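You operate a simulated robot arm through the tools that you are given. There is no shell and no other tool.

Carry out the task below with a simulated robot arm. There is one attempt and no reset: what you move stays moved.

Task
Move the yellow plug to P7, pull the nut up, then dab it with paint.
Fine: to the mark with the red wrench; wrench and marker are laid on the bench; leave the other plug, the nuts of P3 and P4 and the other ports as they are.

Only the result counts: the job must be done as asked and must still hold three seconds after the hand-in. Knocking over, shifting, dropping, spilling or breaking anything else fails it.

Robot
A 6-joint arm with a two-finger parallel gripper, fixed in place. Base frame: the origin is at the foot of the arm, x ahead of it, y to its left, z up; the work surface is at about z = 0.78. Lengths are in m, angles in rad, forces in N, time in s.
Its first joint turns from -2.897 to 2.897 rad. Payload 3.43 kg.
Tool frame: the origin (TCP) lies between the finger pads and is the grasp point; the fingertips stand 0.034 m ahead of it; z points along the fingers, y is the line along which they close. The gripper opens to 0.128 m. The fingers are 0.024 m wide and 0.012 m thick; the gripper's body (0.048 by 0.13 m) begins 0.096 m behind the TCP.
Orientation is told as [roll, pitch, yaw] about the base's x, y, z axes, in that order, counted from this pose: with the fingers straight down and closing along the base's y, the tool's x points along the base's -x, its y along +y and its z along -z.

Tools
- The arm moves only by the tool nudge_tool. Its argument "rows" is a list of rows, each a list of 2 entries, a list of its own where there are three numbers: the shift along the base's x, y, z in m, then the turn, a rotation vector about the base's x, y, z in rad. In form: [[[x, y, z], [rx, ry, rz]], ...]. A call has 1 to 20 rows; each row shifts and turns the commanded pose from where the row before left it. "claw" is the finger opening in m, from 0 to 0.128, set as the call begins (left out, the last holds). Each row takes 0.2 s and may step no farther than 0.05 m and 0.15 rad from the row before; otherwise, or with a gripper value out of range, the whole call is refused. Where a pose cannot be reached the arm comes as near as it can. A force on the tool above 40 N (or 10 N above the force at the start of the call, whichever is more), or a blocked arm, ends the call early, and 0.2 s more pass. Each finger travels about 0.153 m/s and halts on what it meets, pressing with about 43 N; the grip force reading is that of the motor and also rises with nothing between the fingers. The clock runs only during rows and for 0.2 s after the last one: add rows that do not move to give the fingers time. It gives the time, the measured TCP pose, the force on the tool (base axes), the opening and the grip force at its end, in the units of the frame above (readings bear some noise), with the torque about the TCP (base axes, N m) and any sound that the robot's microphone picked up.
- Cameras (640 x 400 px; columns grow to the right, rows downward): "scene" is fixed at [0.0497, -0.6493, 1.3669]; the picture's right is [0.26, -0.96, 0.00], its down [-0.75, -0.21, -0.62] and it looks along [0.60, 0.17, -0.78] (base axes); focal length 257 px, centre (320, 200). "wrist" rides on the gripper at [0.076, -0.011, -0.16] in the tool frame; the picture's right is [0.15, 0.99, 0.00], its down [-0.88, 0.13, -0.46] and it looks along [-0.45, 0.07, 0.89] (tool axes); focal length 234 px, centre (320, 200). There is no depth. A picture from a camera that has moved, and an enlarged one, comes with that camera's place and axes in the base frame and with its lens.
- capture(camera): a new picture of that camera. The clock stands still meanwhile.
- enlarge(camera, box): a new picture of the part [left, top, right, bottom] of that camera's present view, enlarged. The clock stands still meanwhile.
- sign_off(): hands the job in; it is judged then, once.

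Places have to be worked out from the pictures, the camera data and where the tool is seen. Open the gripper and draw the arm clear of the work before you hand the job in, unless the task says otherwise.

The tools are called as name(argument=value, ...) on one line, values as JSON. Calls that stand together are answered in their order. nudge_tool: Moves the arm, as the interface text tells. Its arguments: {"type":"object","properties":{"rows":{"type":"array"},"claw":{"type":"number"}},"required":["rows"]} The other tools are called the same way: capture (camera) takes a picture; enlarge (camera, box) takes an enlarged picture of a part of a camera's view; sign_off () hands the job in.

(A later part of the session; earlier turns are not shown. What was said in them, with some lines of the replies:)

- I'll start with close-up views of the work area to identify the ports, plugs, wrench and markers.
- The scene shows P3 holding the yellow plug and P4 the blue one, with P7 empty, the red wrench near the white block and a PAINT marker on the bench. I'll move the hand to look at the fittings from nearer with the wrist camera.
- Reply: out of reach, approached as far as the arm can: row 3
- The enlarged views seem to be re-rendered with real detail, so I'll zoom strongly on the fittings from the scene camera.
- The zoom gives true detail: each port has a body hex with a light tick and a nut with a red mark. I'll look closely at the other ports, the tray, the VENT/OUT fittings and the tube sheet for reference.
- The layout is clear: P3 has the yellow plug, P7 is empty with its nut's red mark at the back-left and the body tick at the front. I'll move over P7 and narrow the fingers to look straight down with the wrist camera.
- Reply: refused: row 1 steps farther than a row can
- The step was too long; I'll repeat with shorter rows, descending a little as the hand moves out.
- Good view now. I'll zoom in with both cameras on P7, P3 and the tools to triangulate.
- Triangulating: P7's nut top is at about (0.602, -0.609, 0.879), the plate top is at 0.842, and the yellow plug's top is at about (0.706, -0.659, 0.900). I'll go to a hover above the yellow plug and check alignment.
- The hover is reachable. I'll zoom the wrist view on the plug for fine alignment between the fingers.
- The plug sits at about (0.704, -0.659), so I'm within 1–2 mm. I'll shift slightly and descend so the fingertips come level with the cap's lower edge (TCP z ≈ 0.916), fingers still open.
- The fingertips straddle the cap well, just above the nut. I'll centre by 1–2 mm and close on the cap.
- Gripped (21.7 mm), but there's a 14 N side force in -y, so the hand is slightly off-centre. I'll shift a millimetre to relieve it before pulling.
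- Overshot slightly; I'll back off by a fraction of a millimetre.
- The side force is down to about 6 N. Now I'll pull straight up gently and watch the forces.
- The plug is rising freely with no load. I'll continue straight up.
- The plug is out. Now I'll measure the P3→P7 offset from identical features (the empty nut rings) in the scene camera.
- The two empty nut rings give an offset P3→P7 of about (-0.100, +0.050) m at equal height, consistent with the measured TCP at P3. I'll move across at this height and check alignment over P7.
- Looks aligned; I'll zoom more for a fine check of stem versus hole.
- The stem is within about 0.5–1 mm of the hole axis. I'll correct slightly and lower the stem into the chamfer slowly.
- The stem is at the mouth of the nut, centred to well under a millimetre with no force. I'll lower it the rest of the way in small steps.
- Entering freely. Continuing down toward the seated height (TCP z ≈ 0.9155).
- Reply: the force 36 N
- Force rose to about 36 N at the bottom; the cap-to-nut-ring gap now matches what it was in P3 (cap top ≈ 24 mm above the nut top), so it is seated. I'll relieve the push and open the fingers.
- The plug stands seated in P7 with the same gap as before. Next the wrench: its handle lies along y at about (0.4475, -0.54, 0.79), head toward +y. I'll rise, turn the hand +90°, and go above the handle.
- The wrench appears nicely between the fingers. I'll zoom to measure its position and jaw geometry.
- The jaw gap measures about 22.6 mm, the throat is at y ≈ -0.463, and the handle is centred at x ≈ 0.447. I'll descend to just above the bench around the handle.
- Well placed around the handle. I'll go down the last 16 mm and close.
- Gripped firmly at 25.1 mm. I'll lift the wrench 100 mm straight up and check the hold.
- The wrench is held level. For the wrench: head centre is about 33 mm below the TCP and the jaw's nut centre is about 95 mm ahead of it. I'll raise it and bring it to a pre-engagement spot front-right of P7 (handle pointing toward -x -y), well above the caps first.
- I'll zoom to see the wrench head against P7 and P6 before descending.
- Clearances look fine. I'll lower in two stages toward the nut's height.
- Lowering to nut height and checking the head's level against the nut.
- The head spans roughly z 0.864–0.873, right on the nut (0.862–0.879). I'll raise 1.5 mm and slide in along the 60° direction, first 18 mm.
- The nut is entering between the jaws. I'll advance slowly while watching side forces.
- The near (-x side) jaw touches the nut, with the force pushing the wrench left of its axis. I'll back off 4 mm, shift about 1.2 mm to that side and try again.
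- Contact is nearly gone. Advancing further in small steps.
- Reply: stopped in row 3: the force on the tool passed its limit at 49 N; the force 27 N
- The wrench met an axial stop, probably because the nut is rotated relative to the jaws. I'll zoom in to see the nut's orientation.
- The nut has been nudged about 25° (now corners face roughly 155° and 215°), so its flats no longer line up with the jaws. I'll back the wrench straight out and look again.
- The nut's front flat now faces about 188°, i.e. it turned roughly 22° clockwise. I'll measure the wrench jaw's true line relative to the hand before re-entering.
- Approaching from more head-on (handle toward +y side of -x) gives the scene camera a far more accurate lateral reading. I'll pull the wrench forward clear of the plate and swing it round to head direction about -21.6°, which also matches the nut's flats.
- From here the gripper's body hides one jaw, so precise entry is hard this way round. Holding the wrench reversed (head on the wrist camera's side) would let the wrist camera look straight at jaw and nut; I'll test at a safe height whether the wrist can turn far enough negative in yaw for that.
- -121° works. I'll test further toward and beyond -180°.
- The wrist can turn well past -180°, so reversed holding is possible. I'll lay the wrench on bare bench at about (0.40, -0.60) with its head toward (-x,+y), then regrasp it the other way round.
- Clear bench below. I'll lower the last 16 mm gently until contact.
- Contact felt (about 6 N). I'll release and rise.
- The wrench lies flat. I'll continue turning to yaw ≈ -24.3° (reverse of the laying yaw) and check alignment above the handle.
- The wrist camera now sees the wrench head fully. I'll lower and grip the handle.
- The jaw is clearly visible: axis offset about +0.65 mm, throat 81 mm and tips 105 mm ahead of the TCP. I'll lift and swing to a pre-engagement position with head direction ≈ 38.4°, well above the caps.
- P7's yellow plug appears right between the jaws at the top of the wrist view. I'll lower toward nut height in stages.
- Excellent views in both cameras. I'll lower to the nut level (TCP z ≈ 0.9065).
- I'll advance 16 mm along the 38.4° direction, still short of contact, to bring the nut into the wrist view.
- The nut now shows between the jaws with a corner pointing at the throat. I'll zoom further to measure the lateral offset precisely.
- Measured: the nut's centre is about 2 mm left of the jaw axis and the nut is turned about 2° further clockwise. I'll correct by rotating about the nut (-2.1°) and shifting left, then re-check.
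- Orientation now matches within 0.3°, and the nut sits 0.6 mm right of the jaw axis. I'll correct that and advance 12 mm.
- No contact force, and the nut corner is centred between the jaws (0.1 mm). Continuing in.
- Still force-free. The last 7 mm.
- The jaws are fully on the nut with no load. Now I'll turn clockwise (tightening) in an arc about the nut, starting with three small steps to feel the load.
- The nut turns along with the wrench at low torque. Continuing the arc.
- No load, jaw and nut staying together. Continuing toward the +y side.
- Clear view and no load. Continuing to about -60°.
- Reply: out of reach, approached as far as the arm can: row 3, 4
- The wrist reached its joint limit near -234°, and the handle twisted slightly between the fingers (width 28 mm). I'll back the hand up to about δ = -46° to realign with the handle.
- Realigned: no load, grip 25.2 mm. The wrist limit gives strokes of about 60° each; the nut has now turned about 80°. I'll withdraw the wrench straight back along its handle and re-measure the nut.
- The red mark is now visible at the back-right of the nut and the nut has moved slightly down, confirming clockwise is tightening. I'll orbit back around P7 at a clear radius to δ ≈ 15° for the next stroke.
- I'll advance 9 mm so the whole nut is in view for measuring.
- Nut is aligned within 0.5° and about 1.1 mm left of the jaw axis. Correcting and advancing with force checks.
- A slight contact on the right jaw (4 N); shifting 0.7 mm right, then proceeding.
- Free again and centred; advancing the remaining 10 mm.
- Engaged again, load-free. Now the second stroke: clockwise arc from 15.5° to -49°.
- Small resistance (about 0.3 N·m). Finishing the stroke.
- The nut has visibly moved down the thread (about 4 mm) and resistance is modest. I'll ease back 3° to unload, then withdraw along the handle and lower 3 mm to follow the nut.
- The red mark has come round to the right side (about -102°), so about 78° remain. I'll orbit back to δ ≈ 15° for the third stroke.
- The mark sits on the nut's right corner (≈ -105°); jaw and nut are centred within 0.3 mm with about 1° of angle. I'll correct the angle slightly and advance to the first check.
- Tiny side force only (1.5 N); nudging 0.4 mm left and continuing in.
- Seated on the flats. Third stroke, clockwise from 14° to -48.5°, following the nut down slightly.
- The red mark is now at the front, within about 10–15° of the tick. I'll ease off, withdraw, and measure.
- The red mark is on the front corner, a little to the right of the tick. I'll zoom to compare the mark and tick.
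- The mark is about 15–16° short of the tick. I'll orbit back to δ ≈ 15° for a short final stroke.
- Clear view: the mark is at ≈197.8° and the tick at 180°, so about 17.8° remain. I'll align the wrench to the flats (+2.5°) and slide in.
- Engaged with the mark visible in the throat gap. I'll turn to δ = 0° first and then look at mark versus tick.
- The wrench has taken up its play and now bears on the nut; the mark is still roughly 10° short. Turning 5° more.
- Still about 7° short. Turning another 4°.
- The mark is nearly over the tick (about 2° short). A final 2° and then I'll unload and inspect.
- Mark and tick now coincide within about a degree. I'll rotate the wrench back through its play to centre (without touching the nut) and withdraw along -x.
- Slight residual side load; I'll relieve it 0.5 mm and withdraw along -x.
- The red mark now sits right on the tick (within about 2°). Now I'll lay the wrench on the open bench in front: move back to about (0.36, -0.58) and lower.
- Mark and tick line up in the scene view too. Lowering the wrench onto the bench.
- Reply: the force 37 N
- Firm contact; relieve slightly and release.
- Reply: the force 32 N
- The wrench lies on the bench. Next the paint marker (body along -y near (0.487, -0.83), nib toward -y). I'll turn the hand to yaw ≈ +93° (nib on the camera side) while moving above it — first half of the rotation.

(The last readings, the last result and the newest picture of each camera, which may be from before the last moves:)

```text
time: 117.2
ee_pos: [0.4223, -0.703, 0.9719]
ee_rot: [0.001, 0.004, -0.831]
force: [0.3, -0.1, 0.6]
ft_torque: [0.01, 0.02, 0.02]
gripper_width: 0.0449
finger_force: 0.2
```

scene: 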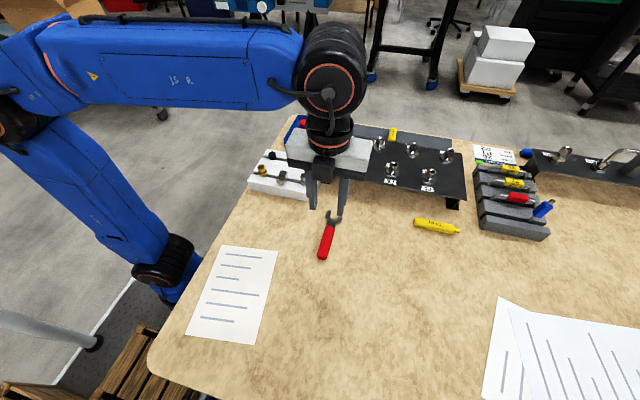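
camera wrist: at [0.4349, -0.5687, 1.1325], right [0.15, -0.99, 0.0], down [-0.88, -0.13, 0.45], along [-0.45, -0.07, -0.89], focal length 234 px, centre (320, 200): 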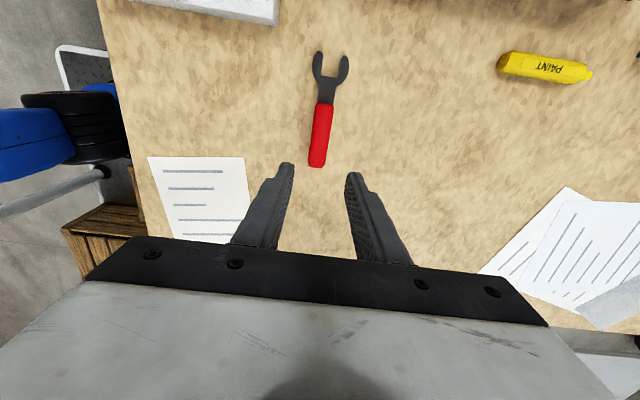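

nudge_tool(rows=[[[0.0038, -0.0075, 0], [0, 0, 0.1443]], [[0.0038, -0.0075, 0], [0, 0, 0.1443]], [[0.0038, -0.0075, 0], [0, 0, 0.1443]], [[0.0038, -0.0075, 0], [0, 0, 0.1443]], [[0.0038, -0.0075, 0], [0, 0, 0.1443]], [[0.0038, -0.0075, 0], [0, 0, 0.1443]], [[0.0038, -0.0075, 0], [0, 0, 0.1443]], [[0.0038, -0.0075, -0.002], [0, 0, 0.1443]], [[0.0038, -0.0075, -0.002], [0, 0, 0.1443]], [[0.0038, -0.0075, -0.003], [0, 0, 0.1443]], [[0.0038, -0.0075, -0.003], [0, 0, 0.1443]], [[0.0038, -0.0075, -0.003], [0, 0, 0.1443]], [[0.0038, -0.0075, -0.003], [0, 0, 0.1443]], [[0.0038, -0.0075, -0.003], [0, 0, 0.1443]], [[0.0038, -0.0075, -0.003], [0, 0, 0.1443]], [[0.0038, -0.0075, -0.003], [0, 0, 0.1443]], [[0.0038, -0.007, -0.003], [0, 0, 0.1443]], [[0, 0, 0], [0, 0, 0]]])

capture(camera="wrist")

capture(camera="scene")

```text
time: 121.0
ee_pos: [0.4858, -0.8288, 0.9422]
ee_rot: [0.0, 0.004, 1.625]
force: [0.3, 0.0, -0.3]
ft_torque: [0.0, -0.01, -0.05]
gripper_width: 0.0449
finger_force: 0.2
```

```text
taken
camera wrist: at [0.5013, -0.9037, 1.1033], right [-0.98, -0.2, 0.0], down [-0.18, 0.87, 0.45], along [-0.09, 0.44, -0.89], focal length 234 px, centre (320, 200)
```

wrist: 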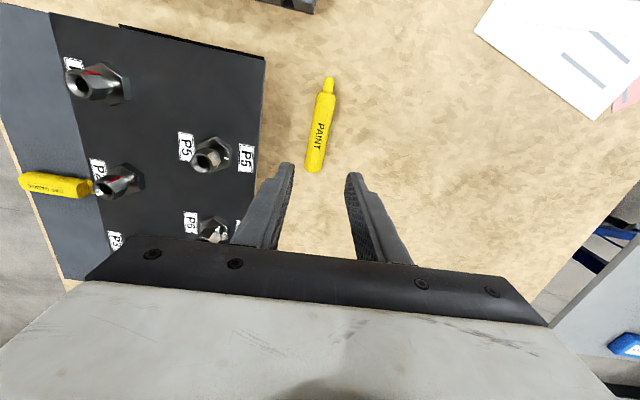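

```text
taken
```

scene: 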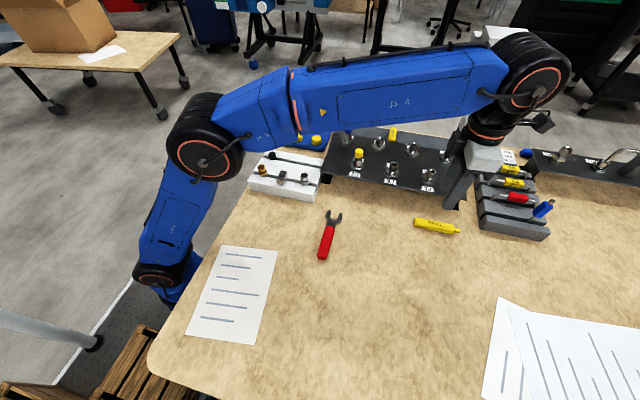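

The marker lies between the fingers' line, nib on the camera side. Zooming to measure its axis.

enlarge(camera="wrist", box=[256, 70, 384, 180])

```text
3.64 times, centred on (320, 125) of wrist
camera zoom: at [0.5013, -0.9037, 1.1033], right [-0.98, -0.2, 0.0], down [-0.18, 0.87, 0.45], along [-0.09, 0.44, -0.89], focal length 852 px, centre (320, 473)
```

zoom: 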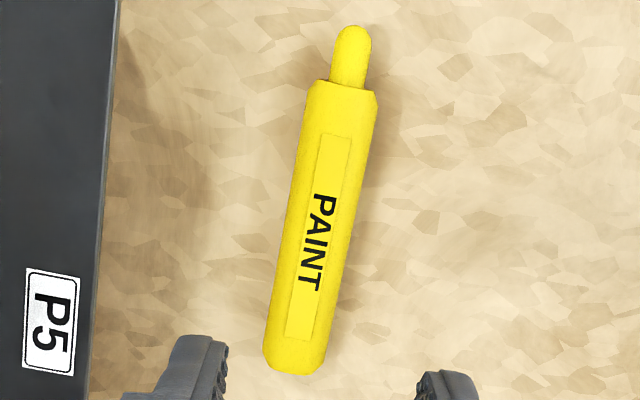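

The marker's axis is 2.8 mm off and 1° turned; correcting and descending around it.

nudge_tool(rows=[[[0.0031, -0.0058, -0.02], [0, 0, -0.018]], [[0, 0, -0.04], [0, 0, 0]], [[0, 0, -0.04], [0, 0, 0]], [[0, 0, 0], [0, 0, 0]], [[0, 0, 0], [0, 0, 0]]])

enlarge(camera="wrist", box=[240, 60, 400, 210])

enlarge(camera="scene", box=[390, 190, 486, 250])

```text
time: 122.2
ee_pos: [0.4871, -0.8352, 0.8431]
ee_rot: [0.0, 0.003, 1.601]
force: [0.7, 0.2, 0.4]
ft_torque: [0.06, -0.03, 0.01]
gripper_width: 0.0452
finger_force: 0.1
```

```text
2.67 times, centred on (320, 135) of wrist
camera zoom: at [0.5024, -0.91, 1.0046], right [-0.98, -0.18, 0.0], down [-0.16, 0.88, 0.45], along [-0.08, 0.45, -0.89], focal length 624 px, centre (320, 373)
```

zoom: 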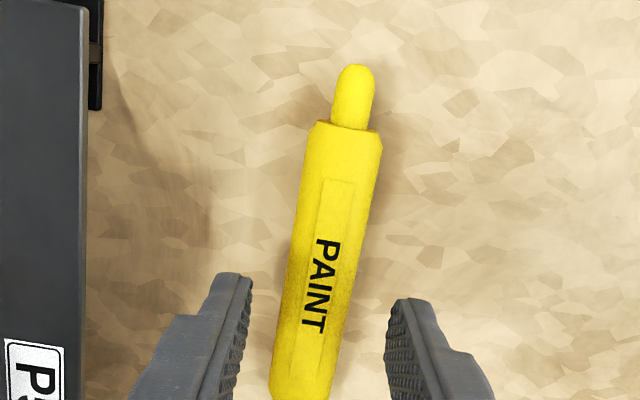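

```text
6.67 times, centred on (438, 220) of scene
camera zoom: at [0.0497, -0.6493, 1.3669], right [0.26, -0.96, 0.0], down [-0.75, -0.21, -0.62], along [0.6, 0.17, -0.78], focal length 1711 px, centre (-467, 67)
```

zoom: 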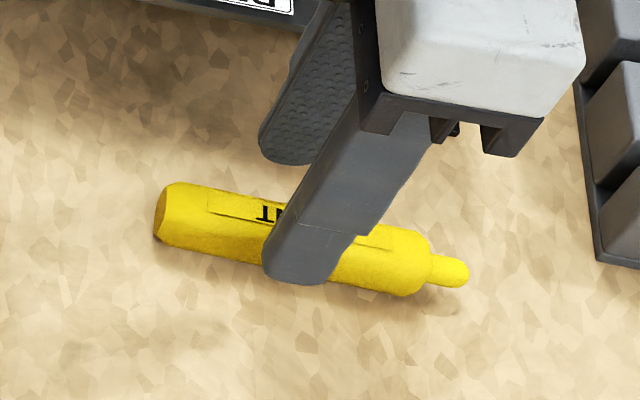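

Positioned well. Lowering the last 25 mm and closing.

nudge_tool(rows=[[[0, 0, -0.015], [0, 0, 0]], [[0, 0, -0.0095], [0, 0, 0]], [[0, 0, 0], [0, 0, 0]], [[0, 0, 0], [0, 0, 0]]])

nudge_tool(rows=[[[0, 0, 0], [0, 0, 0]], [[0, 0, 0], [0, 0, 0]], [[0, 0, 0], [0, 0, 0]]], claw=0.012)

enlarge(camera="wrist", box=[240, 60, 400, 210])

```text
time: 123.2
ee_pos: [0.4893, -0.8356, 0.8184]
ee_rot: [0.0, 0.002, 1.605]
force: [0.8, -0.3, 0.3]
ft_torque: [-0.01, 0.03, 0.01]
gripper_width: 0.045
finger_force: 0.0
```

```text
time: 124.0
ee_pos: [0.4892, -0.8349, 0.8186]
ee_rot: [0.0, 0.001, 1.603]
force: [-0.2, 0.4, 0.9]
ft_torque: [-0.06, -0.01, -0.03]
gripper_width: 0.0226
finger_force: 43.0
```

```text
2.67 times, centred on (320, 135) of wrist
camera zoom: at [0.5026, -0.91, 0.9798], right [-0.98, -0.18, 0.0], down [-0.16, 0.88, 0.45], along [-0.08, 0.45, -0.89], focal length 624 px, centre (320, 373)
```

zoom: 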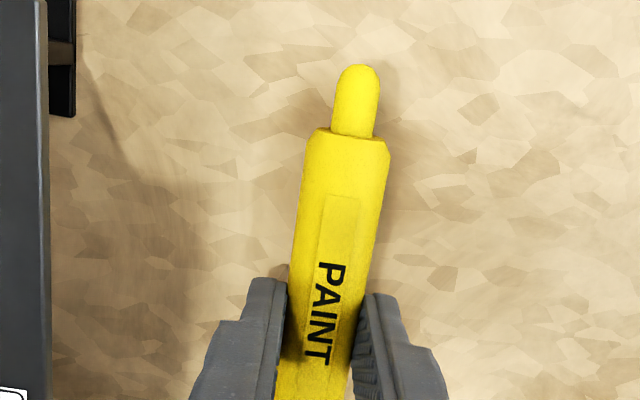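

Gripped at 22.6 mm; the nib tip is about 75 mm ahead of and 28 mm below the TCP. I'll lift and carry it to a clear spot, then try turning in the short direction toward the dab orientation.

nudge_tool(rows=[[[0, 0, 0.03], [0, 0, 0]], [[0, 0, 0.04], [0, 0, 0]], [[-0.02, 0.03, 0.03], [0, 0, 0]], [[-0.02, 0.04, 0.01], [0, 0, 0]], [[-0.02, 0.04, 0.01], [0, 0, 0]], [[-0.01, 0.04, 0], [0, 0, 0]], [[0, 0, 0], [0, 0, 0.14]], [[0, 0, 0], [0, 0, 0.14]], [[0, 0, 0], [0, 0, 0.14]], [[0, 0, 0], [0, 0, 0.14]], [[0, 0, 0], [0, 0, 0.14]], [[0, 0, 0], [0, 0, 0.14]], [[0, 0, 0], [0, 0, 0.14]], [[0, 0, 0], [0, 0, 0]]])

capture(camera="scene")

capture(camera="wrist")

```text
time: 127.0
ee_pos: [0.4198, -0.6848, 0.9386]
ee_rot: [0.0, 0.001, 1.674]
force: [-0.5, -0.5, -0.2]
ft_torque: [-0.01, 0.02, 0.01]
gripper_width: 0.0223
finger_force: 42.9
out of reach, approached as far as the arm can: row 7, 8, 9, 10, 11, 12, 13
```

```text
taken
```

scene: 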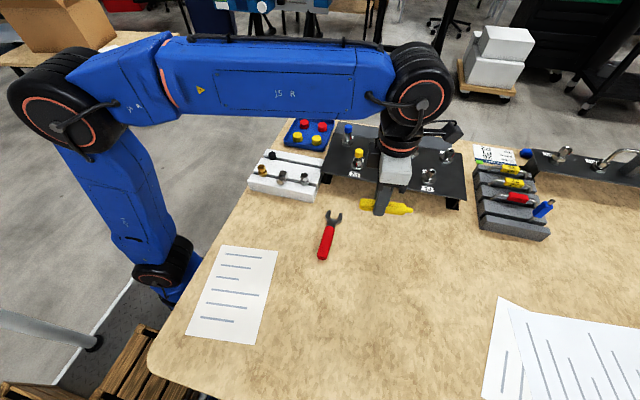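

```text
taken
camera wrist: at [0.438, -0.7584, 1.1002], right [-0.97, -0.25, 0.0], down [-0.22, 0.86, 0.45], along [-0.11, 0.44, -0.89], focal length 234 px, centre (320, 200)
```

wrist: 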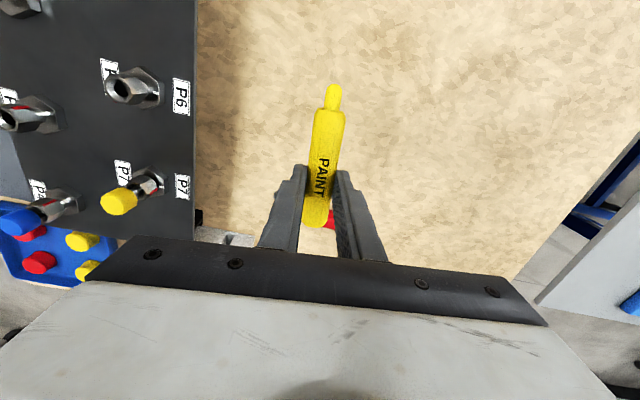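

The wrist's upper limit is ≈ +96° here, so I'll turn the long way (negative) in this clear spot.

nudge_tool(rows=[[[0, 0, 0], [0, 0, -0.145]], [[0, 0, 0], [0, 0, -0.145]], [[0, 0, 0], [0, 0, -0.145]], [[0, 0, 0], [0, 0, -0.145]], [[0, 0, 0], [0, 0, -0.145]], [[0, 0, 0], [0, 0, -0.145]], [[0, 0, 0], [0, 0, -0.145]], [[0, 0, 0], [0, 0, -0.145]], [[0, 0, 0], [0, 0, -0.145]], [[0, 0, 0], [0, 0, -0.145]], [[0, 0, 0], [0, 0, -0.145]], [[0, 0, 0], [0, 0, -0.145]], [[0, 0, 0], [0, 0, -0.145]], [[0, 0, 0], [0, 0, -0.145]], [[0, 0, 0], [0, 0, -0.145]], [[0, 0, 0], [0, 0, -0.145]], [[0, 0, 0], [0, 0, -0.145]], [[0, 0, 0], [0, 0, -0.145]], [[0, 0, 0], [0, 0, -0.145]], [[0, 0, 0], [0, 0, 0]]])

```text
time: 131.2
ee_pos: [0.4196, -0.6851, 0.9373]
ee_rot: [0.0, 0.002, -1.083]
force: [0.6, -0.1, -0.6]
ft_torque: [0.0, 0.0, -0.02]
gripper_width: 0.0229
finger_force: 42.9
```

nudge_tool(rows=[[[0.002, 0.0075, 0.001], [0, 0, -0.1454]], [[0.002, 0.0075, 0.001], [0, 0, -0.1454]], [[0.002, 0.0075, 0.001], [0, 0, -0.1454]], [[0.002, 0.0075, 0.001], [0, 0, -0.1454]], [[0.004, 0.0075, 0.001], [0, 0, -0.1454]], [[0.004, 0.0075, 0.001], [0, 0, -0.1454]], [[0.005, 0.0075, 0.001], [0, 0, -0.1454]], [[0.005, 0.0075, 0.001], [0, 0, -0.1454]], [[0.005, 0.0075, 0.001], [0, 0, -0.1454]], [[0.005, 0.0075, 0.001], [0, 0, -0.1454]], [[0.005, 0.0075, 0.001], [0, 0, -0.1454]], [[0.005, 0.0075, 0.001], [0, 0, -0.1454]], [[0.006, 0.0076, 0], [0, 0, -0.1454]], [[0.006, 0.0076, 0], [0, 0, -0.1454]], [[0.006, 0.0076, 0], [0, 0, -0.1454]], [[0.006, 0.0076, 0], [0, 0, -0.1454]], [[0.006, 0.0077, 0], [0, 0, -0.1454]], [[0.0064, 0.0077, 0], [0, 0, -0.1454]], [[0, 0, 0], [0, 0, 0]], [[0, 0, 0], [0, 0, 0]]])

capture(camera="wrist")

enlarge(camera="scene", box=[296, 130, 392, 190])

```text
time: 135.4
ee_pos: [0.5027, -0.5489, 0.9503]
ee_rot: [-0.001, 0.001, 2.585]
force: [-0.2, -0.1, 0.5]
ft_torque: [0.0, 0.0, -0.03]
gripper_width: 0.0226
finger_force: 43.3
```

```text
taken
camera wrist: at [0.5721, -0.5793, 1.1116], right [-0.4, -0.92, 0.0], down [-0.82, 0.36, 0.45], along [-0.42, 0.18, -0.89], focal length 234 px, centre (320, 200)
```

wrist: 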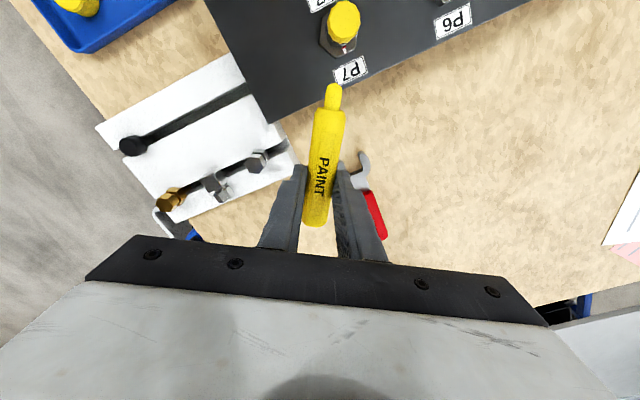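

```text
6.67 times, centred on (344, 160) of scene
camera zoom: at [0.0497, -0.6493, 1.3669], right [0.26, -0.96, 0.0], down [-0.75, -0.21, -0.62], along [0.6, 0.17, -0.78], focal length 1711 px, centre (160, 467)
```

zoom: 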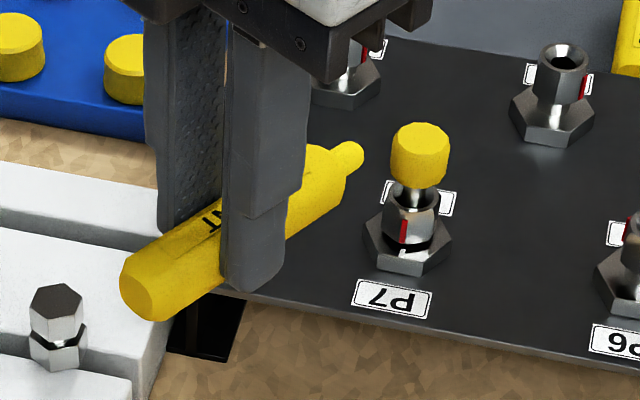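

Oriented correctly toward the nut's front-left flat. I'll lower to nut height (nib centre ≈ 0.865).

nudge_tool(rows=[[[0, 0, -0.03], [0, 0, 0]], [[0, 0, -0.028], [0, 0, 0]], [[0, 0, 0], [0, 0, 0]], [[0, 0, 0], [0, 0, 0]]])

enlarge(camera="wrist", box=[272, 0, 400, 110])

enlarge(camera="scene", box=[328, 140, 376, 170])

```text
time: 136.4
ee_pos: [0.5013, -0.5485, 0.8918]
ee_rot: [0.0, 0.0, 2.581]
force: [-0.6, 0.5, -0.6]
ft_torque: [0.0, -0.02, 0.03]
gripper_width: 0.0225
finger_force: 43.1
```

```text
3.64 times, centred on (336, 55) of wrist
camera zoom: at [0.5721, -0.5791, 1.0534], right [-0.4, -0.92, 0.0], down [-0.82, 0.36, 0.45], along [-0.42, 0.18, -0.89], focal length 852 px, centre (262, 727)
```

zoom: 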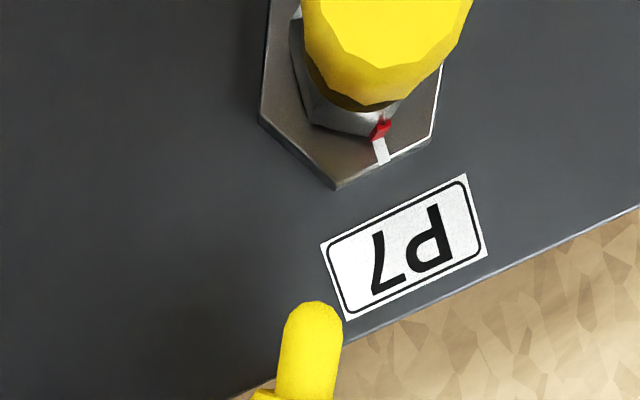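

```text
13.33 times, centred on (352, 155) of scene
camera zoom: at [0.0497, -0.6493, 1.3669], right [0.26, -0.96, 0.0], down [-0.75, -0.21, -0.62], along [0.6, 0.17, -0.78], focal length 3421 px, centre (-107, 800)
```

zoom: 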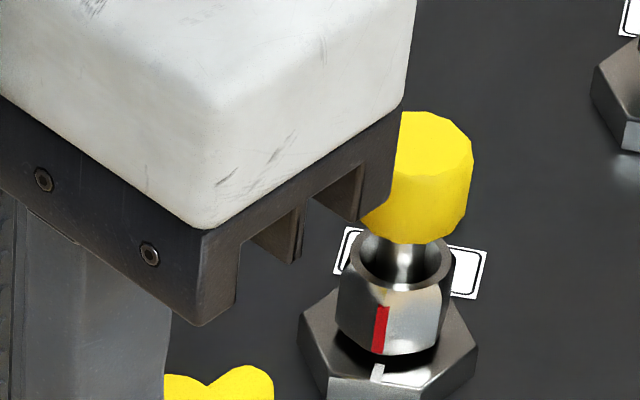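

The nib is lined up with the centre of the front-left flat (within 0.5 mm), 30 mm away. I'll advance 24 mm, then creep to contact.

nudge_tool(rows=[[[0.0068, -0.0042, 0], [0, 0, 0]], [[0.0068, -0.0042, 0], [0, 0, 0]], [[0.0068, -0.0043, 0], [0, 0, 0]], [[0, 0, 0], [0, 0, 0]], [[0, 0, 0], [0, 0, 0]]])

enlarge(camera="wrist", box=[304, 30, 384, 100])

enlarge(camera="scene", box=[336, 145, 384, 175])

```text
time: 137.6
ee_pos: [0.5219, -0.5616, 0.8914]
ee_rot: [0.0, 0.002, 2.582]
force: [0.6, 0.3, -0.3]
ft_torque: [0.01, -0.01, 0.01]
gripper_width: 0.0228
finger_force: 43.2
```

```text
5.71 times, centred on (344, 65) of wrist
camera zoom: at [0.5923, -0.5919, 1.0532], right [-0.4, -0.92, 0.0], down [-0.82, 0.36, 0.45], along [-0.42, 0.18, -0.89], focal length 1338 px, centre (183, 971)
```

zoom: 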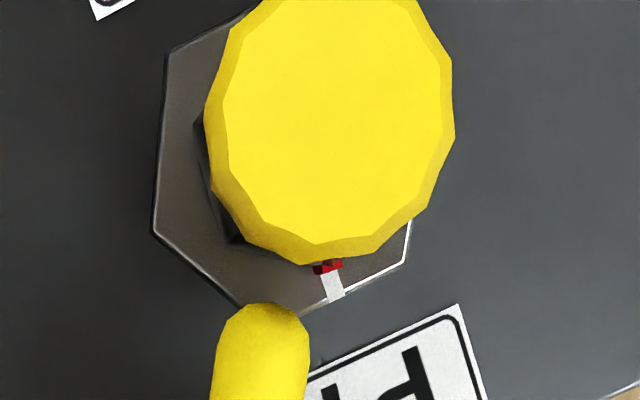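

```text
13.33 times, centred on (360, 160) of scene
camera zoom: at [0.0497, -0.6493, 1.3669], right [0.26, -0.96, 0.0], down [-0.75, -0.21, -0.62], along [0.6, 0.17, -0.78], focal length 3421 px, centre (-213, 733)
```

zoom: 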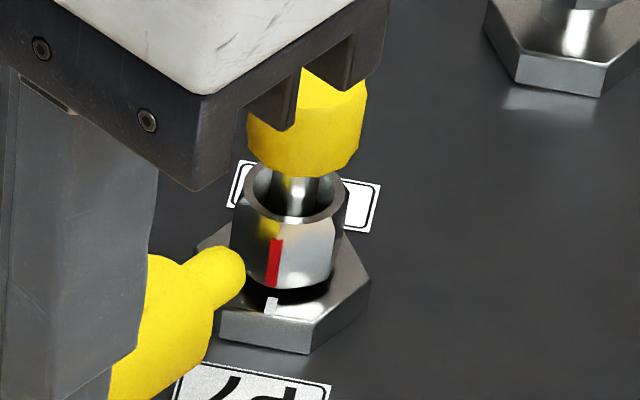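

The nib is a few millimetres from the nut's flat. Creeping forward.

nudge_tool(rows=[[[0.0017, -0.00106, 0], [0, 0, 0]], [[0.0017, -0.00106, 0], [0, 0, 0]], [[0, 0, 0], [0, 0, 0]]])

enlarge(camera="scene", box=[344, 150, 368, 165])

```text
time: 138.4
ee_pos: [0.5258, -0.5635, 0.8922]
ee_rot: [-0.002, 0.003, 2.584]
force: [0.8, -0.1, 0.1]
ft_torque: [0.01, 0.03, 0.02]
gripper_width: 0.0225
finger_force: 42.7
```

```text
16.00 times, centred on (356, 158) of scene
camera zoom: at [0.0497, -0.6493, 1.3669], right [0.26, -0.96, 0.0], down [-0.75, -0.21, -0.62], along [0.6, 0.17, -0.78], focal length 4105 px, centre (-256, 880)
```

zoom: 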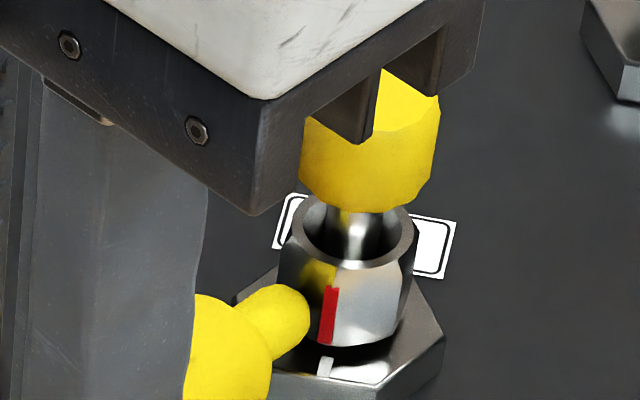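

nudge_tool(rows=[[[0.00085, -0.00053, 0], [0, 0, 0]], [[0, 0, 0], [0, 0, 0]]])

nudge_tool(rows=[[[0.00085, -0.00053, 0], [0, 0, 0]], [[0, 0, 0], [0, 0, 0]]])

enlarge(camera="scene", box=[344, 150, 368, 165])

```text
time: 139.0
ee_pos: [0.5259, -0.5642, 0.8929]
ee_rot: [-0.001, 0.002, 2.584]
force: [-0.3, 0.5, -0.4]
ft_torque: [0.03, 0.0, -0.02]
gripper_width: 0.0226
finger_force: 42.7
```

```text
time: 139.6
ee_pos: [0.5268, -0.5639, 0.8931]
ee_rot: [0.0, 0.002, 2.581]
force: [-7.3, 5.5, 0.0]
ft_torque: [0.1, 0.14, 0.06]
gripper_width: 0.0225
finger_force: 43.2
```

```text
16.00 times, centred on (356, 158) of scene
camera zoom: at [0.0497, -0.6493, 1.3669], right [0.26, -0.96, 0.0], down [-0.75, -0.21, -0.62], along [0.6, 0.17, -0.78], focal length 4105 px, centre (-256, 880)
```

zoom: 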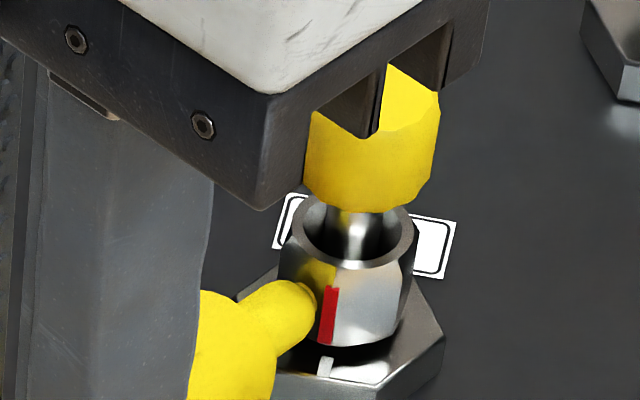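

Contact made with about 9 N straight against the flat. I'll hold a moment, then back off and look for the paint.

nudge_tool(rows=[[[0, 0, 0], [0, 0, 0]], [[0, 0, 0], [0, 0, 0]], [[-0.0034, 0.0021, 0], [0, 0, 0]], [[-0.0085, 0.0053, 0], [0, 0, 0]], [[-0.0085, 0.0053, 0], [0, 0, 0]], [[-0.0085, 0.0053, 0], [0, 0, 0]], [[0, 0, 0], [0, 0, 0]]])

enlarge(camera="scene", box=[344, 150, 368, 165])

enlarge(camera="wrist", box=[304, 0, 384, 70])

```text
time: 141.2
ee_pos: [0.4978, -0.5455, 0.8932]
ee_rot: [0.0, 0.005, 2.583]
force: [-0.1, -0.2, -0.9]
ft_torque: [-0.02, 0.01, -0.01]
gripper_width: 0.0226
finger_force: 43.4
```

```text
16.00 times, centred on (356, 158) of scene
camera zoom: at [0.0497, -0.6493, 1.3669], right [0.26, -0.96, 0.0], down [-0.75, -0.21, -0.62], along [0.6, 0.17, -0.78], focal length 4105 px, centre (-256, 880)
```

zoom: 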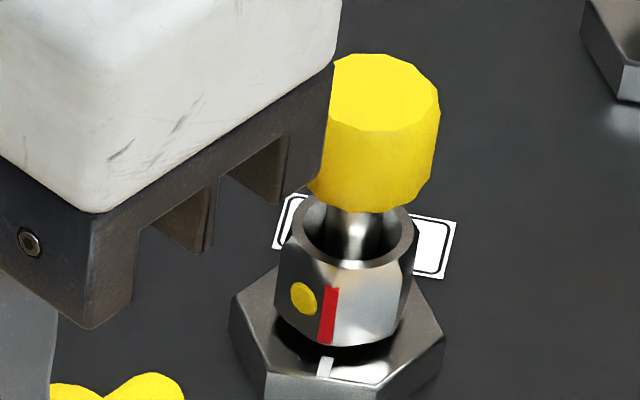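

```text
5.71 times, centred on (344, 35) of wrist
camera zoom: at [0.5677, -0.577, 1.0536], right [-0.4, -0.92, 0.0], down [-0.82, 0.36, 0.45], along [-0.42, 0.18, -0.89], focal length 1338 px, centre (183, 1143)
```

zoom: 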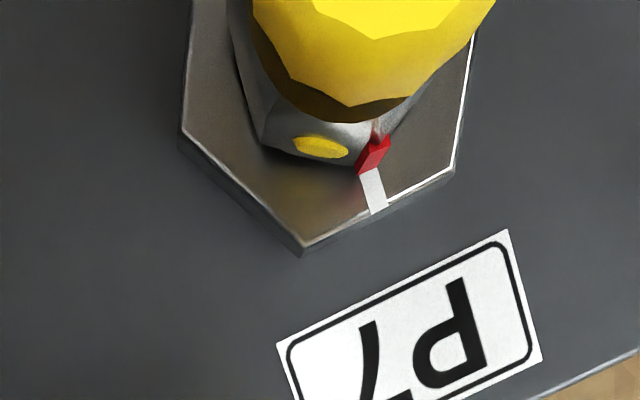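

A yellow paint dab is on the nut, and the mark still lines up with the tick. Now I'll carry the marker to a free bench spot at about (0.40, -0.72) and lay it down.

nudge_tool(rows=[[[-0.015, 0.009, 0.03], [0, 0, 0]], [[-0.016, -0.035, 0.01], [0, 0, 0]], [[-0.017, -0.035, 0], [0, 0, 0]], [[-0.017, -0.037, 0], [0, 0, 0]], [[-0.017, -0.037, 0], [0, 0, 0]], [[-0.016, -0.0395, 0], [0, 0, 0]], [[0, 0, -0.04], [0, 0, 0]], [[0, 0, -0.04], [0, 0, 0]], [[0, 0, 0], [0, 0, 0]], [[0, 0, 0], [0, 0, 0]]])

capture(camera="scene")

capture(camera="wrist")

```text
time: 143.4
ee_pos: [0.4012, -0.7216, 0.8524]
ee_rot: [-0.001, 0.001, 2.582]
force: [-0.1, -0.5, -0.2]
ft_torque: [0.03, -0.03, -0.03]
gripper_width: 0.0226
finger_force: 43.0
```

```text
taken
```

scene: 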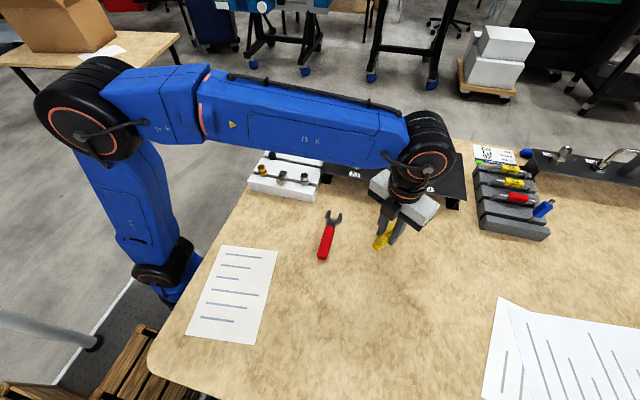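

```text
taken
camera wrist: at [0.4709, -0.7515, 1.0134], right [-0.4, -0.92, 0.0], down [-0.82, 0.36, 0.45], along [-0.42, 0.18, -0.89], focal length 234 px, centre (320, 200)
```

wrist: 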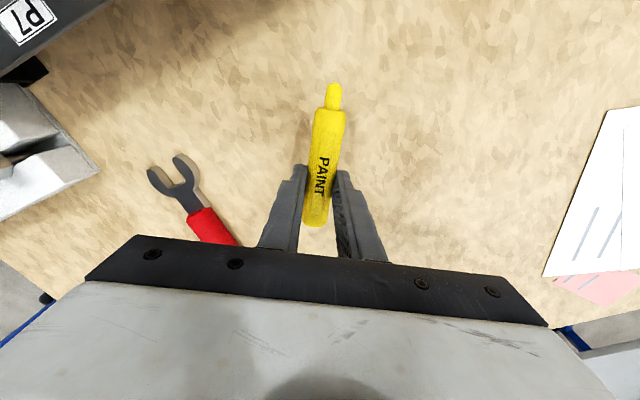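

Free bench below. Lowering the marker to its resting height (TCP z ≈ 0.8186).

nudge_tool(rows=[[[0, 0, -0.018], [0, 0, 0]], [[0, 0, -0.01], [0, 0, 0]], [[0, 0, -0.004], [0, 0, 0]], [[0, 0, -0.0015], [0, 0, 0]], [[0, 0, 0], [0, 0, 0]]])

```text
time: 144.6
ee_pos: [0.3997, -0.7206, 0.8177]
ee_rot: [0.0, 0.003, 2.584]
force: [0.3, 0.5, 0.3]
ft_torque: [-0.03, -0.01, 0.01]
gripper_width: 0.0225
finger_force: 42.9
```

No contact yet; stepping down by a millimetre at a time.

nudge_tool(rows=[[[0, 0, -0.0008], [0, 0, 0]], [[0, 0, 0], [0, 0, 0]]])

nudge_tool(rows=[[[0, 0, -0.0008], [0, 0, 0]], [[0, 0, 0], [0, 0, 0]]])

```text
time: 145.2
ee_pos: [0.4012, -0.7217, 0.8192]
ee_rot: [0.001, 0.004, 2.583]
force: [-1.0, -0.3, 6.1]
ft_torque: [-0.04, -0.03, -0.01]
gripper_width: 0.0228
finger_force: 43.0
```

```text
time: 145.8
ee_pos: [0.4, -0.721, 0.8175]
ee_rot: [0.002, 0.003, 2.583]
force: [1.4, -1.6, 20.5]
ft_torque: [0.01, 0.06, -0.01]
gripper_width: 0.0227
finger_force: 43.0
```

The marker rests on the bench. I'll relieve the push slightly, open slowly, and check it stays put.

nudge_tool(rows=[[[0, 0, 0.001], [0, 0, 0]], [[0, 0, 0], [0, 0, 0]]])

nudge_tool(rows=[[[0, 0, 0], [0, 0, 0]], [[0, 0, 0], [0, 0, 0]]], claw=0.026)

nudge_tool(rows=[[[0, 0, 0], [0, 0, 0]], [[0, 0, 0], [0, 0, 0]], [[0, 0, 0], [0, 0, 0]]], claw=0.045)

enlarge(camera="wrist", box=[240, 60, 400, 210])

```text
time: 146.4
ee_pos: [0.4008, -0.7208, 0.8186]
ee_rot: [0.001, 0.002, 2.584]
force: [1.0, -1.8, 14.5]
ft_torque: [-0.09, -0.18, -0.02]
gripper_width: 0.0228
finger_force: 43.2
```

```text
time: 147.0
ee_pos: [0.401, -0.7223, 0.8174]
ee_rot: [0.001, 0.002, 2.584]
force: [0.4, 0.4, -0.9]
ft_torque: [0.02, 0.0, 0.03]
gripper_width: 0.0258
finger_force: 0.1
```

```text
time: 147.8
ee_pos: [0.4007, -0.7209, 0.8179]
ee_rot: [0.001, 0.002, 2.585]
force: [-0.3, 0.0, -0.2]
ft_torque: [-0.02, 0.01, 0.02]
gripper_width: 0.045
finger_force: 0.1
```

```text
2.67 times, centred on (320, 135) of wrist
camera zoom: at [0.4704, -0.7518, 0.9792], right [-0.4, -0.92, 0.0], down [-0.82, 0.36, 0.45], along [-0.42, 0.18, -0.89], focal length 624 px, centre (320, 373)
```

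zoom: 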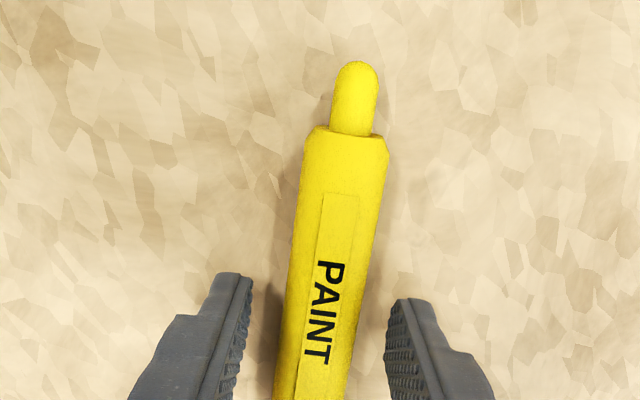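

The marker lies still between the opened fingers. I'll rise straight up and draw the arm back toward the base, then check everything.

nudge_tool(rows=[[[0, 0, 0.015], [0, 0, 0]], [[0, 0, 0.04], [0, 0, 0]], [[0, 0, 0.045], [0, 0, 0]], [[0, 0, 0.045], [0, 0, 0]], [[0, 0.02, 0.04], [0, 0, 0]], [[-0.02, 0.03, 0.03], [0, 0, 0]], [[-0.02, 0.04, 0.02], [0, 0, 0]], [[-0.02, 0.04, 0], [0, 0, 0]], [[-0.02, 0.04, 0], [0, 0, 0]], [[-0.02, 0.04, 0], [0, 0, 0]], [[-0.02, 0.04, 0], [0, 0, 0]], [[0, 0, 0], [0, 0, 0]], [[0, 0, 0], [0, 0, 0]]])

capture(camera="scene")

enlarge(camera="scene", box=[320, 110, 480, 210])

enlarge(camera="scene", box=[280, 180, 440, 280])

enlarge(camera="scene", box=[344, 145, 376, 170])

```text
time: 150.6
ee_pos: [0.2791, -0.471, 1.0518]
ee_rot: [0.0, -0.001, 2.585]
force: [0.1, -0.1, -1.0]
ft_torque: [0.03, 0.0, -0.03]
gripper_width: 0.045
finger_force: 0.0
```

```text
taken
```

scene: 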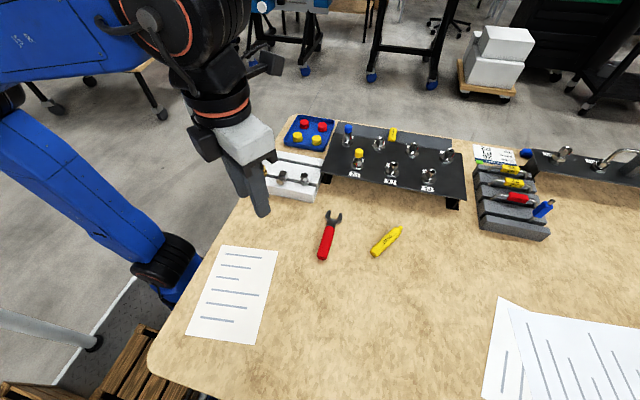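

```text
4.00 times, centred on (400, 160) of scene
camera zoom: at [0.0497, -0.6493, 1.3669], right [0.26, -0.96, 0.0], down [-0.75, -0.21, -0.62], along [0.6, 0.17, -0.78], focal length 1026 px, centre (0, 360)
```

zoom: 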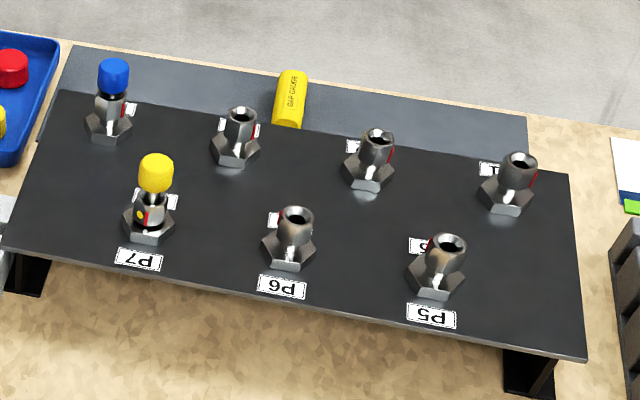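

```text
4.00 times, centred on (360, 230) of scene
camera zoom: at [0.0497, -0.6493, 1.3669], right [0.26, -0.96, 0.0], down [-0.75, -0.21, -0.62], along [0.6, 0.17, -0.78], focal length 1026 px, centre (160, 80)
```

zoom: 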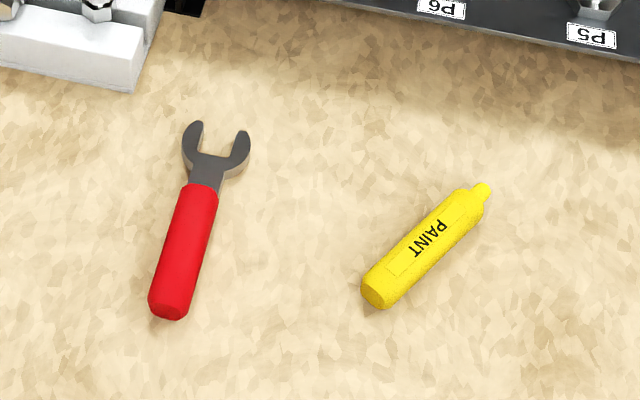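

```text
16.00 times, centred on (360, 158) of scene
camera zoom: at [0.0497, -0.6493, 1.3669], right [0.26, -0.96, 0.0], down [-0.75, -0.21, -0.62], along [0.6, 0.17, -0.78], focal length 4105 px, centre (-320, 880)
```

zoom: 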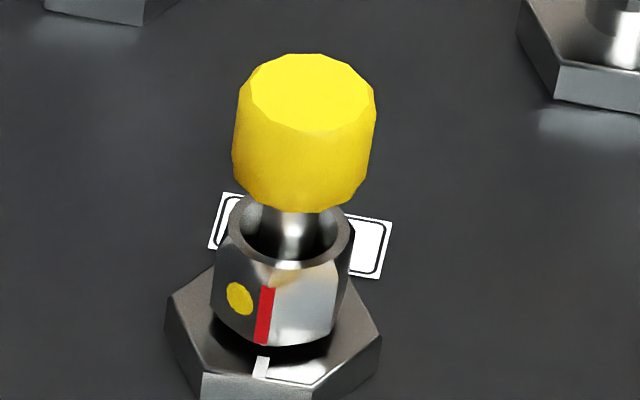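

Everything is in place: yellow plug in P7, mark on tick with a paint dab, P3/P4 nuts, blue plug and other ports unchanged, and wrench and marker lying on the bench. I'll open the gripper fully, away from the work, and let things settle.

nudge_tool(rows=[[[-0.02, 0.02, 0.02], [0, 0, 0]], [[0, 0, 0], [0, 0, 0]], [[0, 0, 0], [0, 0, 0]], [[0, 0, 0], [0, 0, 0]], [[0, 0, 0], [0, 0, 0]]], claw=0.12)

capture(camera="scene")

```text
time: 151.8
ee_pos: [0.2597, -0.4505, 1.0731]
ee_rot: [0.0, 0.001, 2.583]
force: [0.0, -0.4, 1.1]
ft_torque: [0.0, -0.01, -0.01]
gripper_width: 0.1202
finger_force: 0.0
```

```text
taken
```

scene: 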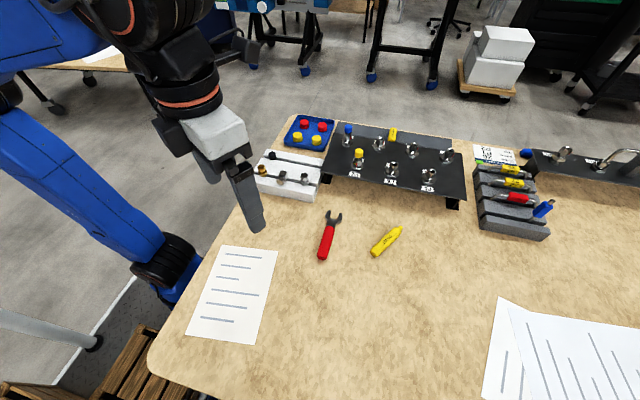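

The scene is stable, the gripper is open and the arm is clear of the work, so I'm handing in the job.

sign_off()

```text
The job is handed in.
```

The job is handed in: the yellow plug is in P7, its nut is tightened to the mark, and the nut has a dab of paint. I haven't seen the judge's result.

- **Plug:** it came straight out of P3 and is seated in P7; insertion stopped at about 36 N. The cap sits the same height above P7's nut as it did above P3's.
- **Nut:** the red wrench turned P7's nut clockwise until its red mark reached the tick on the fitting. The last close-ups put the mark about 2–3° past the tick, and I left it there.
- **Wrench slip:** on my first try the wrench slipped and turned the nut about 22°, also clockwise. After that I held the wrench the other way round so the wrist camera could see the jaws.
- **Paint:** there is a round yellow dab on the front-left face of the nut, next to the mark.
- **Everything else:** the wrench and marker are lying on the bench. In the final pictures the blue plug, the P3 and P4 nuts and the other ports look as they did at the start. The gripper is open and the arm is clear of the work.
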